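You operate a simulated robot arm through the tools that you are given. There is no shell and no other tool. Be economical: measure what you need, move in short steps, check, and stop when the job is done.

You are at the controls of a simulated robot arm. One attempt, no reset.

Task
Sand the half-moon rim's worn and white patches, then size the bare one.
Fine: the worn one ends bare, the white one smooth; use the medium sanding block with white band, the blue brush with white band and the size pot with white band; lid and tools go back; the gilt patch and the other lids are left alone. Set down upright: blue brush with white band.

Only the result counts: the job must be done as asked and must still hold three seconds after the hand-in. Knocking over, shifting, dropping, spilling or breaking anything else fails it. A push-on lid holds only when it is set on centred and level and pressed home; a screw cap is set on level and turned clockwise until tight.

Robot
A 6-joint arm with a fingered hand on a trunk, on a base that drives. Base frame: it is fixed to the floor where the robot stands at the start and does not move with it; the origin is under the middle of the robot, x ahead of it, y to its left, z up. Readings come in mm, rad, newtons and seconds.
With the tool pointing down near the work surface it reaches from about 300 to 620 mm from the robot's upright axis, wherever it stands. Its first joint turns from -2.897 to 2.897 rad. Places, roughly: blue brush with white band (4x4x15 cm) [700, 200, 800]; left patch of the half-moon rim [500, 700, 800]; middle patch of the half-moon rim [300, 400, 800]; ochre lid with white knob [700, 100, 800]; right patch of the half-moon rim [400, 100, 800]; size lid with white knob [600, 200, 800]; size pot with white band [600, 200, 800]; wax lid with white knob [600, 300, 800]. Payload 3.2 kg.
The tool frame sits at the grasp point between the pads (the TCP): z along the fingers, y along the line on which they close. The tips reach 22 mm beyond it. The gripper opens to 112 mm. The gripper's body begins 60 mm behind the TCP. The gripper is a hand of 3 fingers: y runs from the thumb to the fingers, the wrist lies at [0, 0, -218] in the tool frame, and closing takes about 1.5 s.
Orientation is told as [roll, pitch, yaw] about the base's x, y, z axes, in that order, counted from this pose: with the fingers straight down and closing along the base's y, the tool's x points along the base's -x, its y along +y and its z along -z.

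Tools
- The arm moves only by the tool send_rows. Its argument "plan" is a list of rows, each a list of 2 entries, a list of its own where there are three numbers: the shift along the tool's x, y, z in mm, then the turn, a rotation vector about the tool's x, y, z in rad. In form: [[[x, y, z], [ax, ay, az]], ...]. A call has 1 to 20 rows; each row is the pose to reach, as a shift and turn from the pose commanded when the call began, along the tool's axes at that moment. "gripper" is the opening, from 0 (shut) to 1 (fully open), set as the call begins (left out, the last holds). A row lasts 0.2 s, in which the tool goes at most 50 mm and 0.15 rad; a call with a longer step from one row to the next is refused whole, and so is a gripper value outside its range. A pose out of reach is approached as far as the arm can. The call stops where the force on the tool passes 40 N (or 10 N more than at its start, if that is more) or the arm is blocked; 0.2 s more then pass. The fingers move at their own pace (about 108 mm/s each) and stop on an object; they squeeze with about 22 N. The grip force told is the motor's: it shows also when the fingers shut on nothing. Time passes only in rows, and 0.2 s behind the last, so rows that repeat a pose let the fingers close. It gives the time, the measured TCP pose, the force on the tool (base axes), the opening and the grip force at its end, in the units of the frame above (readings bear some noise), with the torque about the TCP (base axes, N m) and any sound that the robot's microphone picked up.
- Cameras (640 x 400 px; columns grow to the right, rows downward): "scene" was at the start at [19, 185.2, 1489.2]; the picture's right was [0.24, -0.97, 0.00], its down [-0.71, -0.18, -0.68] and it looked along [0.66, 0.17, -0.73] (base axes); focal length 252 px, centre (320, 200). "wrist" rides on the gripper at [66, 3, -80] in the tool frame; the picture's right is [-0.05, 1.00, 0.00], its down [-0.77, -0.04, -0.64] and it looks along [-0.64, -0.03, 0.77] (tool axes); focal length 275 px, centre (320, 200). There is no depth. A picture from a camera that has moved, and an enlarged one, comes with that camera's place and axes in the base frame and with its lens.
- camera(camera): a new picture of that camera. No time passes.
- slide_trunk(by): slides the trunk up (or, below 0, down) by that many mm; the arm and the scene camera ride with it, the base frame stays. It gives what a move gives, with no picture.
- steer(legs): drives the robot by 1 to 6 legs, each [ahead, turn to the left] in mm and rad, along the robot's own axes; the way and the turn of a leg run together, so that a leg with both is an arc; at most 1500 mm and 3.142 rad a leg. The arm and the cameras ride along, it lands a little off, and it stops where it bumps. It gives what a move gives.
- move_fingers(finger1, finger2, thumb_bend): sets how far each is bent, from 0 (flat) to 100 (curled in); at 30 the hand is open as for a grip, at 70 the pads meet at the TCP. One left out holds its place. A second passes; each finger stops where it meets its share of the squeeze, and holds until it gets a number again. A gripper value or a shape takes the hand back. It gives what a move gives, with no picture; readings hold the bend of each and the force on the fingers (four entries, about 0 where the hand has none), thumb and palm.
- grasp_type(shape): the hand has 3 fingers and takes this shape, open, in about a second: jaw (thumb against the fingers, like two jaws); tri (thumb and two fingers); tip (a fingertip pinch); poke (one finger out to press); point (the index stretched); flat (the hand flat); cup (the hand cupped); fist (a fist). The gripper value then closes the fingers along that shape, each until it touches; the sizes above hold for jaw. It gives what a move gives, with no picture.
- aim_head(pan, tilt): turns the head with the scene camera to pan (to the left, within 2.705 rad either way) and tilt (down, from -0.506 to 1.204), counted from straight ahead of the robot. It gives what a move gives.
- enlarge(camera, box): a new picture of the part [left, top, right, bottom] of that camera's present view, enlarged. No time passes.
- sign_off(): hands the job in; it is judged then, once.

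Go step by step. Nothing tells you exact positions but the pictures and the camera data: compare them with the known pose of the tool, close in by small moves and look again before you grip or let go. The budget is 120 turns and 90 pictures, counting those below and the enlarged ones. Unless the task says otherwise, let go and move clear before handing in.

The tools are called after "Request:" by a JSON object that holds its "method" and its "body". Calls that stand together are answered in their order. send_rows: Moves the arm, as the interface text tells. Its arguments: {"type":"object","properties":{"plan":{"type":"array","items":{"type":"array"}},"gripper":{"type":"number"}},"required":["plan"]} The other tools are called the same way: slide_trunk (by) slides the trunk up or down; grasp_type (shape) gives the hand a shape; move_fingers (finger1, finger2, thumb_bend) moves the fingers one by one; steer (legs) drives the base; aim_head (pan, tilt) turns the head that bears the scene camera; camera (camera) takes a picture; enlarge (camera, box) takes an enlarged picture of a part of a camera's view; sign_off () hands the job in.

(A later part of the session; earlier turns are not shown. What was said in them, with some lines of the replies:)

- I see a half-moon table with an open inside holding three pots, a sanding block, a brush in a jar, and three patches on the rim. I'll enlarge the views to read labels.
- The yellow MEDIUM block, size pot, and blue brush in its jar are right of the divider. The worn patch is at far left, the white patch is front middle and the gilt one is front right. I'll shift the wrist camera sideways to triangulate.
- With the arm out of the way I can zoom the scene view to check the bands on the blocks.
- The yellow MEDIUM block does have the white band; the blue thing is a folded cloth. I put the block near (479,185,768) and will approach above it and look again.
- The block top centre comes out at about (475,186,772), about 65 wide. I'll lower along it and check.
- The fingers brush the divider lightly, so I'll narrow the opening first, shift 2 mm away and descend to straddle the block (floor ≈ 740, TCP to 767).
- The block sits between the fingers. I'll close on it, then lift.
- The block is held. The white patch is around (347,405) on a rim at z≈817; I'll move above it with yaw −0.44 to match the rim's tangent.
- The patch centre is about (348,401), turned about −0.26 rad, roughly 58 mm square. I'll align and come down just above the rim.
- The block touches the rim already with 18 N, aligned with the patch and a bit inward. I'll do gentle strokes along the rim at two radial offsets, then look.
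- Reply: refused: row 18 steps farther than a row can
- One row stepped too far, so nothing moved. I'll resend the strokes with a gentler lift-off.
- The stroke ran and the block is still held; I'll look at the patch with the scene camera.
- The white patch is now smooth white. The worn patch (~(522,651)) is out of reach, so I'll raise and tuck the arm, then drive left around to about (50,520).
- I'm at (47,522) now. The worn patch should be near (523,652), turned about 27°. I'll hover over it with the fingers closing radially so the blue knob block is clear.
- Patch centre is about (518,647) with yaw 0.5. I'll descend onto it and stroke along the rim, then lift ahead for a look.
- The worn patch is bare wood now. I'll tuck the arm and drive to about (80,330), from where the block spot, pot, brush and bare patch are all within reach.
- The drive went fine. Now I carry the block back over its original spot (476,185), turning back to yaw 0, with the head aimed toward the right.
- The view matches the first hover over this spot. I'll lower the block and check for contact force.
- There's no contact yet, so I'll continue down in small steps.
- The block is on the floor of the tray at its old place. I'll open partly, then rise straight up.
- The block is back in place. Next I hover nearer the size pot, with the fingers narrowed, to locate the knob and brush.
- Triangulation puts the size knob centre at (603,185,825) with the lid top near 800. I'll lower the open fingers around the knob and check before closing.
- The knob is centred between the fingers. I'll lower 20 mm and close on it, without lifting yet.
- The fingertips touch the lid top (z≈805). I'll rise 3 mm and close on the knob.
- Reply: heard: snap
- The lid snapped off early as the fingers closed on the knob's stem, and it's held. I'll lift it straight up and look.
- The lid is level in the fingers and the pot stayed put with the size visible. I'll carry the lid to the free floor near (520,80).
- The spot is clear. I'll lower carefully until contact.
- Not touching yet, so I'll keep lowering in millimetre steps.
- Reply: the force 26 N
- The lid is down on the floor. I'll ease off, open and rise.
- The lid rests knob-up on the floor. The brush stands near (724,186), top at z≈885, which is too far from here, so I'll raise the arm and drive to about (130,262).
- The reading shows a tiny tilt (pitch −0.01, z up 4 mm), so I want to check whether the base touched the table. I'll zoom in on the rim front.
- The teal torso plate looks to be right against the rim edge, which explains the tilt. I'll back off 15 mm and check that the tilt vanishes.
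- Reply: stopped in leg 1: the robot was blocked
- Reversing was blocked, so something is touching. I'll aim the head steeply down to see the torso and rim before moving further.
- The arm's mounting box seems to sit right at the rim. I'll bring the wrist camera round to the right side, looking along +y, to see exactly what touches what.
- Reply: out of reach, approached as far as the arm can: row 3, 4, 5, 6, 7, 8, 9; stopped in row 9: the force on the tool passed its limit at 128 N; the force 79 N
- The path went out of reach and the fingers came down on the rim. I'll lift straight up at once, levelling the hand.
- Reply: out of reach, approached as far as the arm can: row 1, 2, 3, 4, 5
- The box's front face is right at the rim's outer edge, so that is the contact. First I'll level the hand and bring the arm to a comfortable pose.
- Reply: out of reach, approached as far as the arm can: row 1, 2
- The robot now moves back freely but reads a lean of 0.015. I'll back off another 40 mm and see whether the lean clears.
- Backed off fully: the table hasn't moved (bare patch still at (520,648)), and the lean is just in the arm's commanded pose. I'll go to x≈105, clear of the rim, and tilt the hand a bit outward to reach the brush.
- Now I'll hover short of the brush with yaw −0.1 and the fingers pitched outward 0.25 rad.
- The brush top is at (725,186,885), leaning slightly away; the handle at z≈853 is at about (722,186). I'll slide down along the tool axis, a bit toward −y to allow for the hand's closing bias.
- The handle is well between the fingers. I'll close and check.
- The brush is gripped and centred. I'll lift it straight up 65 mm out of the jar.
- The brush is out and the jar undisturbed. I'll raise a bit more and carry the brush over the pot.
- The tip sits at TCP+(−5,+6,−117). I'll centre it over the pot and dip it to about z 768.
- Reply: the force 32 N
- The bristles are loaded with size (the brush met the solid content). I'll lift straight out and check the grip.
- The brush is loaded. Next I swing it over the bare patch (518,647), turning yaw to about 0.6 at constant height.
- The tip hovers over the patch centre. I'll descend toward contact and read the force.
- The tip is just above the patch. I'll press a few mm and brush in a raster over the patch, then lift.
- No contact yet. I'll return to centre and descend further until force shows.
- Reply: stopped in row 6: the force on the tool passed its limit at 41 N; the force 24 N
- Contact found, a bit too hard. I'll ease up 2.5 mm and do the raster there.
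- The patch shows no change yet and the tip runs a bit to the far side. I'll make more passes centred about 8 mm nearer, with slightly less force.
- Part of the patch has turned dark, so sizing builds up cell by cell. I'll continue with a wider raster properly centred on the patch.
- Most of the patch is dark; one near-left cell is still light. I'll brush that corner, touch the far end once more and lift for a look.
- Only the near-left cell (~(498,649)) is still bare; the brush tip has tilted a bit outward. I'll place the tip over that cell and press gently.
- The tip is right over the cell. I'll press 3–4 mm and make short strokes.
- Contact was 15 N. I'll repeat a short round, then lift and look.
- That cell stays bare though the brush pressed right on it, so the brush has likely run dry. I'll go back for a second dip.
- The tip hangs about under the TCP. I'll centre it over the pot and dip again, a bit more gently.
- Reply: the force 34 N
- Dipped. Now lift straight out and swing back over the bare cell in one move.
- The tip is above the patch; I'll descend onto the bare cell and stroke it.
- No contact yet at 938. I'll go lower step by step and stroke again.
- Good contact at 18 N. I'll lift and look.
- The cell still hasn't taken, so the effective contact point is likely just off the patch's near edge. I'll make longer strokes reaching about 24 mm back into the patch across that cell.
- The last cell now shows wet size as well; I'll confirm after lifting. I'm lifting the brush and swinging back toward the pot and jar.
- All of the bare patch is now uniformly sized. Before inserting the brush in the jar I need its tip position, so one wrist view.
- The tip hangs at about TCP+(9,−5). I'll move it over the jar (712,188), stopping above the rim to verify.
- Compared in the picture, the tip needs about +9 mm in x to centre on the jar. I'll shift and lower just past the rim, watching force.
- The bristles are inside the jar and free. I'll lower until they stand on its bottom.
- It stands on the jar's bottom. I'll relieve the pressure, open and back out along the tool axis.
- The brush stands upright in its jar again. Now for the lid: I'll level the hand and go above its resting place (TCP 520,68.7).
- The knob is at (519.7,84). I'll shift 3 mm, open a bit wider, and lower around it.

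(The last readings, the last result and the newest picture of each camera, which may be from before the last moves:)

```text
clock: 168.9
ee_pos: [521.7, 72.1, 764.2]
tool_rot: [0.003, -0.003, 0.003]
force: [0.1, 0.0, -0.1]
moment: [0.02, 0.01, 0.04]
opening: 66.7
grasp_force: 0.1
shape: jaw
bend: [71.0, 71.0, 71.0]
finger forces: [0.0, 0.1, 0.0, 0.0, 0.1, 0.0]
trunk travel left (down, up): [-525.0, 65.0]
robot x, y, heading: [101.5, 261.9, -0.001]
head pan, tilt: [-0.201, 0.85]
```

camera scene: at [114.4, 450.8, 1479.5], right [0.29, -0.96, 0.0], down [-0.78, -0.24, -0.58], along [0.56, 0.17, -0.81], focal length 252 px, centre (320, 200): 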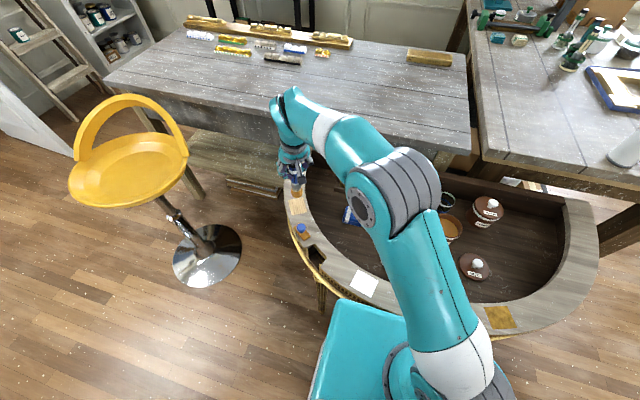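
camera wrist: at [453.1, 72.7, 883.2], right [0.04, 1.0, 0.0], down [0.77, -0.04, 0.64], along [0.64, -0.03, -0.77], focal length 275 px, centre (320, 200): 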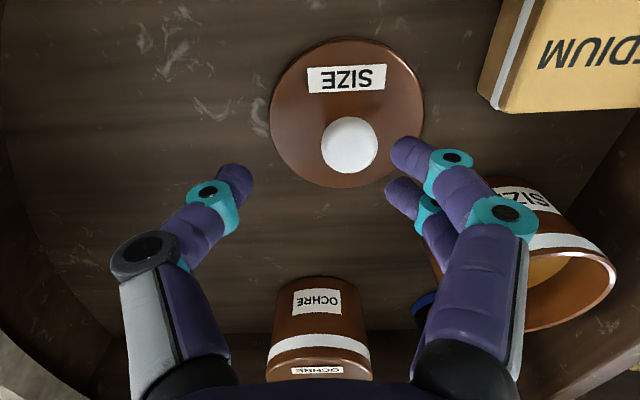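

Request:
{"method": "send_rows", "body": {"plan": [[[0, 0, 2], [0, 0, 0]], [[0, 0, 2], [0, 0, 0]], [[0, 0, 2], [0, 0, 0]], [[0, 0, 2], [0, 0, 0]], [[0, 0, 2], [0, 0, 0]], [[0, 0, 2], [0, 0, 0]], [[0, 0, 2], [0, 0, 0]], [[0, 0, -10], [0, 0, 0]], [[0, 0, -40], [0, 0, 0]], [[0, 0, -85], [0, 0, 0]], [[0, 0, -130], [0, 0, 0]], [[0, 0, -130], [0, 0, 0]]], "gripper": 0}}

Request:
{"method": "camera", "body": {"camera": "wrist"}}

```text
clock: 171.5
ee_pos: [523.4, 70.5, 893.4]
tool_rot: [0.0, -0.002, 0.0]
force: [0.1, 0.3, 0.2]
moment: [-0.02, -0.01, -0.01]
opening: 12.1
grasp_force: 21.9
shape: jaw
bend: [73.0, 73.0, 72.0]
finger forces: [10.6, 12.8, 0.0, 0.0, 22.0, 0.1]
trunk travel left (down, up): [-525.0, 65.0]
robot x, y, heading: [104.8, 263.4, -0.005]
head pan, tilt: [-0.201, 0.85]
```

```text
5 pictures are left
camera wrist: at [456.9, 74.0, 973.7], right [0.04, 1.0, 0.0], down [0.77, -0.04, 0.64], along [0.64, -0.03, -0.77], focal length 275 px, centre (320, 200)
```

wrist: 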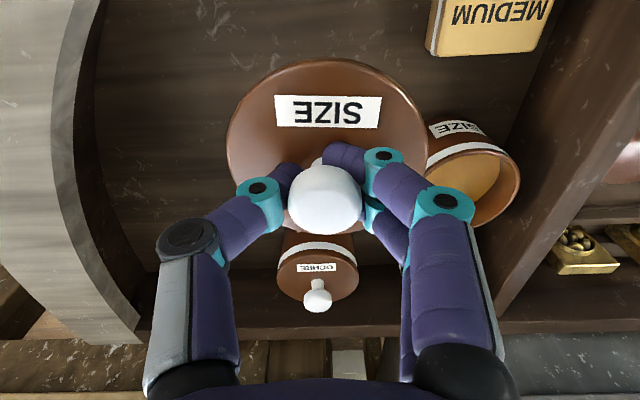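

The lid is held, nearly centred in the fingers (knob +2 mm in y). I'll carry it above the pot at (603,185) and check alignment from the scene.

Request:
{"method": "send_rows", "body": {"plan": [[[-20, 28, 0], [0, 0, 0]], [[-40, 56, 0], [0, 0, 0]], [[-60, 84, 0], [0, 0, 0]], [[-79.9, 112, 0], [0, 0, 0]], [[-79.9, 112, 30], [0, 0, 0]], [[-79.9, 112, 52], [0, 0, 0]], [[-79.9, 112, 52], [0, 0, 0]]]}}

Request:
{"method": "enlarge", "body": {"camera": "scene", "box": [310, 155, 410, 230]}}

```text
clock: 173.1
ee_pos: [601.4, 184.4, 840.2]
tool_rot: [0.002, -0.001, 0.002]
force: [0.0, 0.1, -0.8]
moment: [0.0, -0.01, -0.03]
opening: 11.9
grasp_force: 22.9
shape: jaw
bend: [73.0, 73.0, 72.0]
finger forces: [10.7, 13.5, 0.0, 0.1, 23.1, 0.0]
trunk travel left (down, up): [-525.0, 65.0]
robot x, y, heading: [104.0, 263.7, 0.001]
head pan, tilt: [-0.201, 0.85]
```

```text
5.33 times, centred on (360, 192) of scene
camera zoom: at [121.5, 413.6, 1487.0], right [-0.2, -0.98, 0.0], down [-0.74, 0.15, -0.66], along [0.65, -0.13, -0.75], focal length 1344 px, centre (107, 240)
```

zoom: 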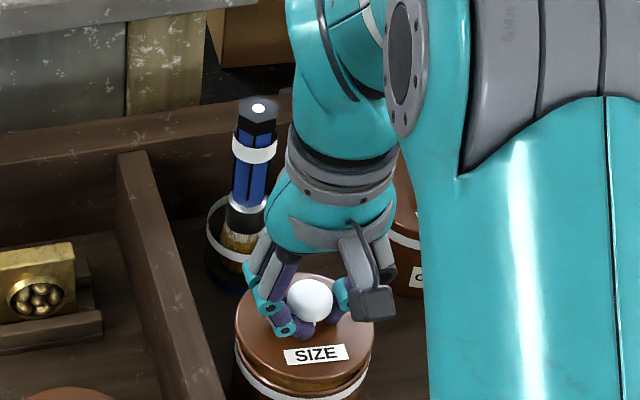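

Alignment looks close; both the reading and picture suggest about +2.5 mm x, −1.7 mm y. I'll apply that and lower toward the pot.

Request:
{"method": "send_rows", "body": {"plan": [[[-2.5, -1.7, 4], [0, 0, 0]], [[-2.5, -1.7, 9], [0, 0, 0]], [[-2.5, -1.7, 13], [0, 0, 0]], [[-2.5, -1.7, 13], [0, 0, 0]]]}}

```text
clock: 174.1
ee_pos: [602.1, 183.7, 829.3]
tool_rot: [0.003, -0.002, 0.002]
force: [1.2, -0.4, -0.2]
moment: [-0.01, -0.04, 0.02]
opening: 11.7
grasp_force: 22.6
shape: jaw
bend: [73.0, 73.0, 72.0]
finger forces: [11.0, 13.6, 0.0, 0.0, 23.0, 0.1]
trunk travel left (down, up): [-525.0, 65.0]
robot x, y, heading: [104.7, 262.4, -0.006]
head pan, tilt: [-0.201, 0.85]
```

Request:
{"method": "send_rows", "body": {"plan": [[[0, -0.5, 2], [0, 0, 0]], [[0, -0.5, 4], [0, 0, 0]], [[0, -0.5, 6], [0, 0, 0]], [[0, -0.5, 6], [0, 0, 0]]]}}

```text
clock: 175.1
ee_pos: [602.5, 183.1, 825.7]
tool_rot: [0.003, -0.005, 0.003]
force: [1.1, -1.3, 22.3]
moment: [-0.32, -0.21, -0.02]
opening: 12.9
grasp_force: 22.1
shape: jaw
bend: [73.0, 73.0, 72.0]
finger forces: [19.8, 23.8, 0.1, 0.1, 39.1, 0.0]
trunk travel left (down, up): [-525.0, 65.0]
robot x, y, heading: [103.7, 262.2, 0.005]
head pan, tilt: [-0.201, 0.85]
```

Contact at 22 N. I'll press on in small steps, listening for a snap.

Request:
{"method": "send_rows", "body": {"plan": [[[0, 0, 1.5], [0, 0, 0]], [[0, 0, 3], [0, 0, 0]], [[0, 0, 4.5], [0, 0, 0]], [[0, 0, 6], [0, 0, 0]], [[0, 0, 7], [0, 0, 0]]]}}

Request:
{"method": "enlarge", "body": {"camera": "scene", "box": [310, 155, 410, 230]}}

```text
clock: 175.7
ee_pos: [605.9, 181.5, 824.5]
tool_rot: [0.0, -0.01, 0.003]
force: [-2.9, 1.6, 21.0]
moment: [-0.25, -0.06, -0.06]
opening: 14.4
grasp_force: 22.4
shape: jaw
bend: [74.0, 74.0, 73.0]
finger forces: [20.0, 23.8, 0.0, 0.0, 37.6, 0.0]
trunk travel left (down, up): [-525.0, 65.0]
robot x, y, heading: [100.2, 262.9, 0.0]
head pan, tilt: [-0.201, 0.85]
stopped in row 2: the force on the tool passed its limit at 42 N (the readings are from after the stop); the commanded pose is now the measured one
```

```text
5.33 times, centred on (360, 192) of scene
camera zoom: at [118.6, 414.0, 1486.9], right [-0.2, -0.98, 0.0], down [-0.73, 0.15, -0.66], along [0.65, -0.13, -0.75], focal length 1344 px, centre (107, 240)
```

zoom: 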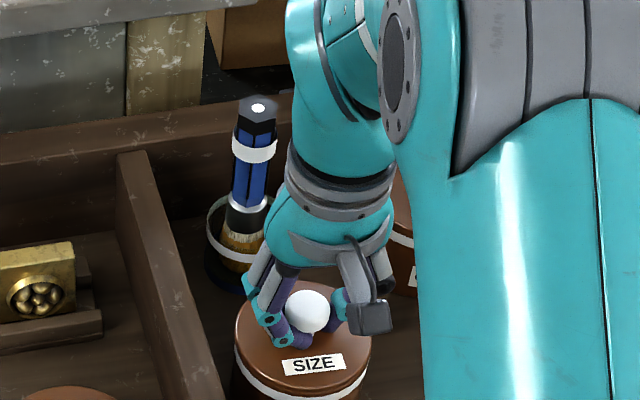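

No snap yet; the torque says the lid is slightly tilted in my fingers. I'll release it so it lies level on the rim, then look before pressing from above.

Request:
{"method": "send_rows", "body": {"plan": [[[0, 0, -1], [0, 0, 0]], [[0, 0, -1], [0, 0, 0]], [[0, 0, -1], [0, 0, 0]], [[0, 0, -1], [0, 0, 0]], [[0, 0, -1], [0, 0, 0]], [[0, 0, -15], [0, 0, 0]], [[0, 0, -45], [0, 0, 0]], [[0, 0, -80], [0, 0, 0]], [[0, 0, -80], [0, 0, 0]]], "gripper": 0.5}}

Request:
{"method": "camera", "body": {"camera": "wrist"}}

```text
clock: 177.7
ee_pos: [604.5, 180.5, 904.1]
tool_rot: [0.001, -0.005, 0.001]
force: [0.6, 0.3, 0.2]
moment: [0.03, 0.03, 0.0]
opening: 55.4
grasp_force: 0.0
shape: jaw
bend: [73.0, 73.0, 70.0]
finger forces: [0.0, 0.0, 0.0, 0.0, 0.0, 0.0]
trunk travel left (down, up): [-525.0, 65.0]
robot x, y, heading: [102.6, 260.6, 0.0]
head pan, tilt: [-0.201, 0.85]
heard: snap
```

```text
2 pictures are left
camera wrist: at [537.3, 184.1, 984.6], right [0.04, 1.0, 0.0], down [0.77, -0.04, 0.64], along [0.64, -0.03, -0.77], focal length 275 px, centre (320, 200)
```

wrist: 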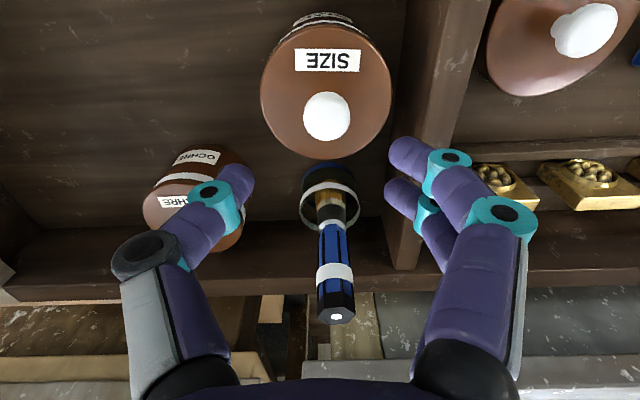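

A snap sounded as I let go and the lid looks level and centred (604,185). To be sure it's home, I'll make a fist and press down on the knob.

Request:
{"method": "grasp_type", "body": {"shape": "fist"}}

Request:
{"method": "send_rows", "body": {"plan": [[[0, 5, 6], [0, 0, 0]], [[0, 5, 12], [0, 0, 0]], [[0, 5, 18], [0, 0, 0]], [[0, 5, 24], [0, 0, 0]], [[0, 5, 29], [0, 0, 0]], [[0, 5, 34], [0, 0, 0]], [[0, 5, 39], [0, 0, 0]], [[0, 5, 44], [0, 0, 0]], [[0, 5, 48], [0, 0, 0]], [[0, 5, 52], [0, 0, 0]], [[0, 5, 56], [0, 0, 0]], [[0, 5, 60], [0, 0, 0]]]}}

```text
clock: 178.6
ee_pos: [604.4, 180.5, 903.6]
tool_rot: [0.002, -0.005, 0.003]
force: [-0.1, 0.2, 0.0]
moment: [-0.04, 0.0, 0.0]
opening: 0.1
grasp_force: 0.1
shape: fist
bend: [100.0, 100.0, 54.0]
finger forces: [0.0, 0.0, 0.1, 0.0, 0.0, 0.0]
trunk travel left (down, up): [-525.0, 65.0]
robot x, y, heading: [102.6, 262.8, -0.006]
head pan, tilt: [-0.201, 0.85]
```

```text
clock: 181.2
ee_pos: [604.9, 184.4, 843.1]
tool_rot: [-0.001, -0.01, 0.001]
force: [3.7, -7.5, 15.4]
moment: [-0.09, -0.04, 0.03]
opening: 0.0
grasp_force: 0.0
shape: fist
bend: [100.0, 100.0, 57.0]
finger forces: [0.0, 0.1, 0.0, 0.0, 15.4, 0.0]
trunk travel left (down, up): [-525.0, 65.0]
robot x, y, heading: [99.8, 263.7, -0.004]
head pan, tilt: [-0.201, 0.85]
```

The fist's thumb was touching sideways, so I'm stopping that; no new sound came, so the lid that snapped on stays on. I'll rise straight up, reopen the hand, and move clear.

Request:
{"method": "send_rows", "body": {"plan": [[[0, -2, -10], [0, 0, 0]], [[0, -3, -40], [0, 0, 0]], [[0, -3, -80], [0, 0, 0]], [[15, -3, -115], [0, 0, 0]], [[45, -3, -140], [0, 0, 0]], [[85, -3, -150], [0, 0, 0]], [[125, -3, -150], [0, 0, 0]], [[125, -43, -150], [0, 0, 0]], [[125, -83, -150], [0, 0, 0]], [[125, -123, -150], [0, 0, 0]], [[125, -123, -150], [0, 0, 0]]]}}

Request:
{"method": "enlarge", "body": {"camera": "scene", "box": [310, 140, 410, 230]}}

```text
clock: 183.6
ee_pos: [478.9, 61.8, 991.8]
tool_rot: [0.002, -0.006, 0.001]
force: [-0.1, 0.8, -0.8]
moment: [0.01, -0.04, 0.01]
opening: 0.0
grasp_force: 0.0
shape: fist
bend: [100.0, 100.0, 54.0]
finger forces: [0.1, 0.0, 0.0, 0.1, 0.0, 0.1]
trunk travel left (down, up): [-525.0, 65.0]
robot x, y, heading: [106.1, 260.1, -0.003]
head pan, tilt: [-0.201, 0.85]
```

```text
4.44 times, centred on (360, 185) of scene
camera zoom: at [121.5, 413.5, 1487.0], right [-0.2, -0.98, 0.0], down [-0.74, 0.15, -0.66], along [0.65, -0.13, -0.75], focal length 1120 px, centre (142, 267)
```

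zoom: 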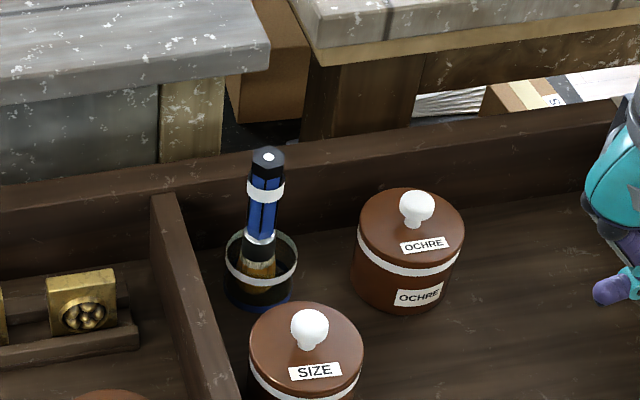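

The lid looks level and flush like the ochre one. One last close look at the pot's side.

Request:
{"method": "enlarge", "body": {"camera": "scene", "box": [320, 170, 420, 245]}}

```text
5.33 times, centred on (370, 208) of scene
camera zoom: at [121.5, 413.5, 1487.0], right [-0.2, -0.98, 0.0], down [-0.74, 0.15, -0.66], along [0.65, -0.13, -0.75], focal length 1344 px, centre (53, 160)
```

zoom: 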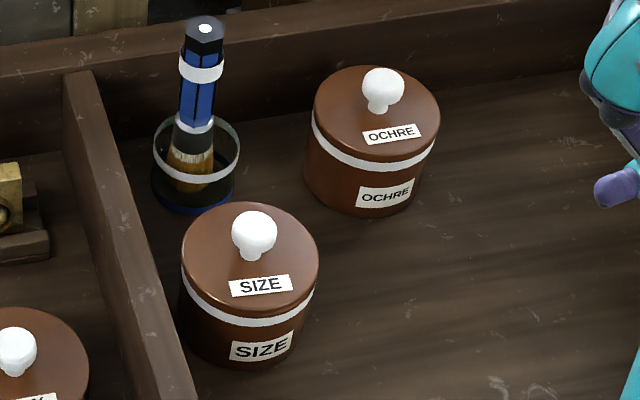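

The size lid sits centred and level, flush above its band just like the ochre lid. The brush stands in its jar, the block is back, the worn patch is sized, and the white one is smooth, so I'm handing in.

Request:
{"method": "sign_off", "body": {}}

```text
The job is handed in.
```

I sanded both patches, sized the bare one, and put the lid, block and brush back, but two things below could count against the result.

- **Patches:** the worn patch was sanded to bare wood and then fully sized after two dips. The white patch was sanded smooth.
- **Lid:** the size lid snapped as I let go of it. In the last picture it is centred, level and flush. A further press with the fist ended in a sideways thumb push, so I stopped; no new sound followed.
- **Tools:** the MEDIUM block is back in its spot, within about 2 mm. The brush stands upright in its jar.

Things that may matter:

- **Gilt patch:** one arm move went out of reach, and the fingers came down hard on the rim beside the gilt patch (128 N). I saw no mark on it afterwards, but I did not look closely.
- **Table:** the robot's body bumped the front of the rim once. The table did not appear to move.
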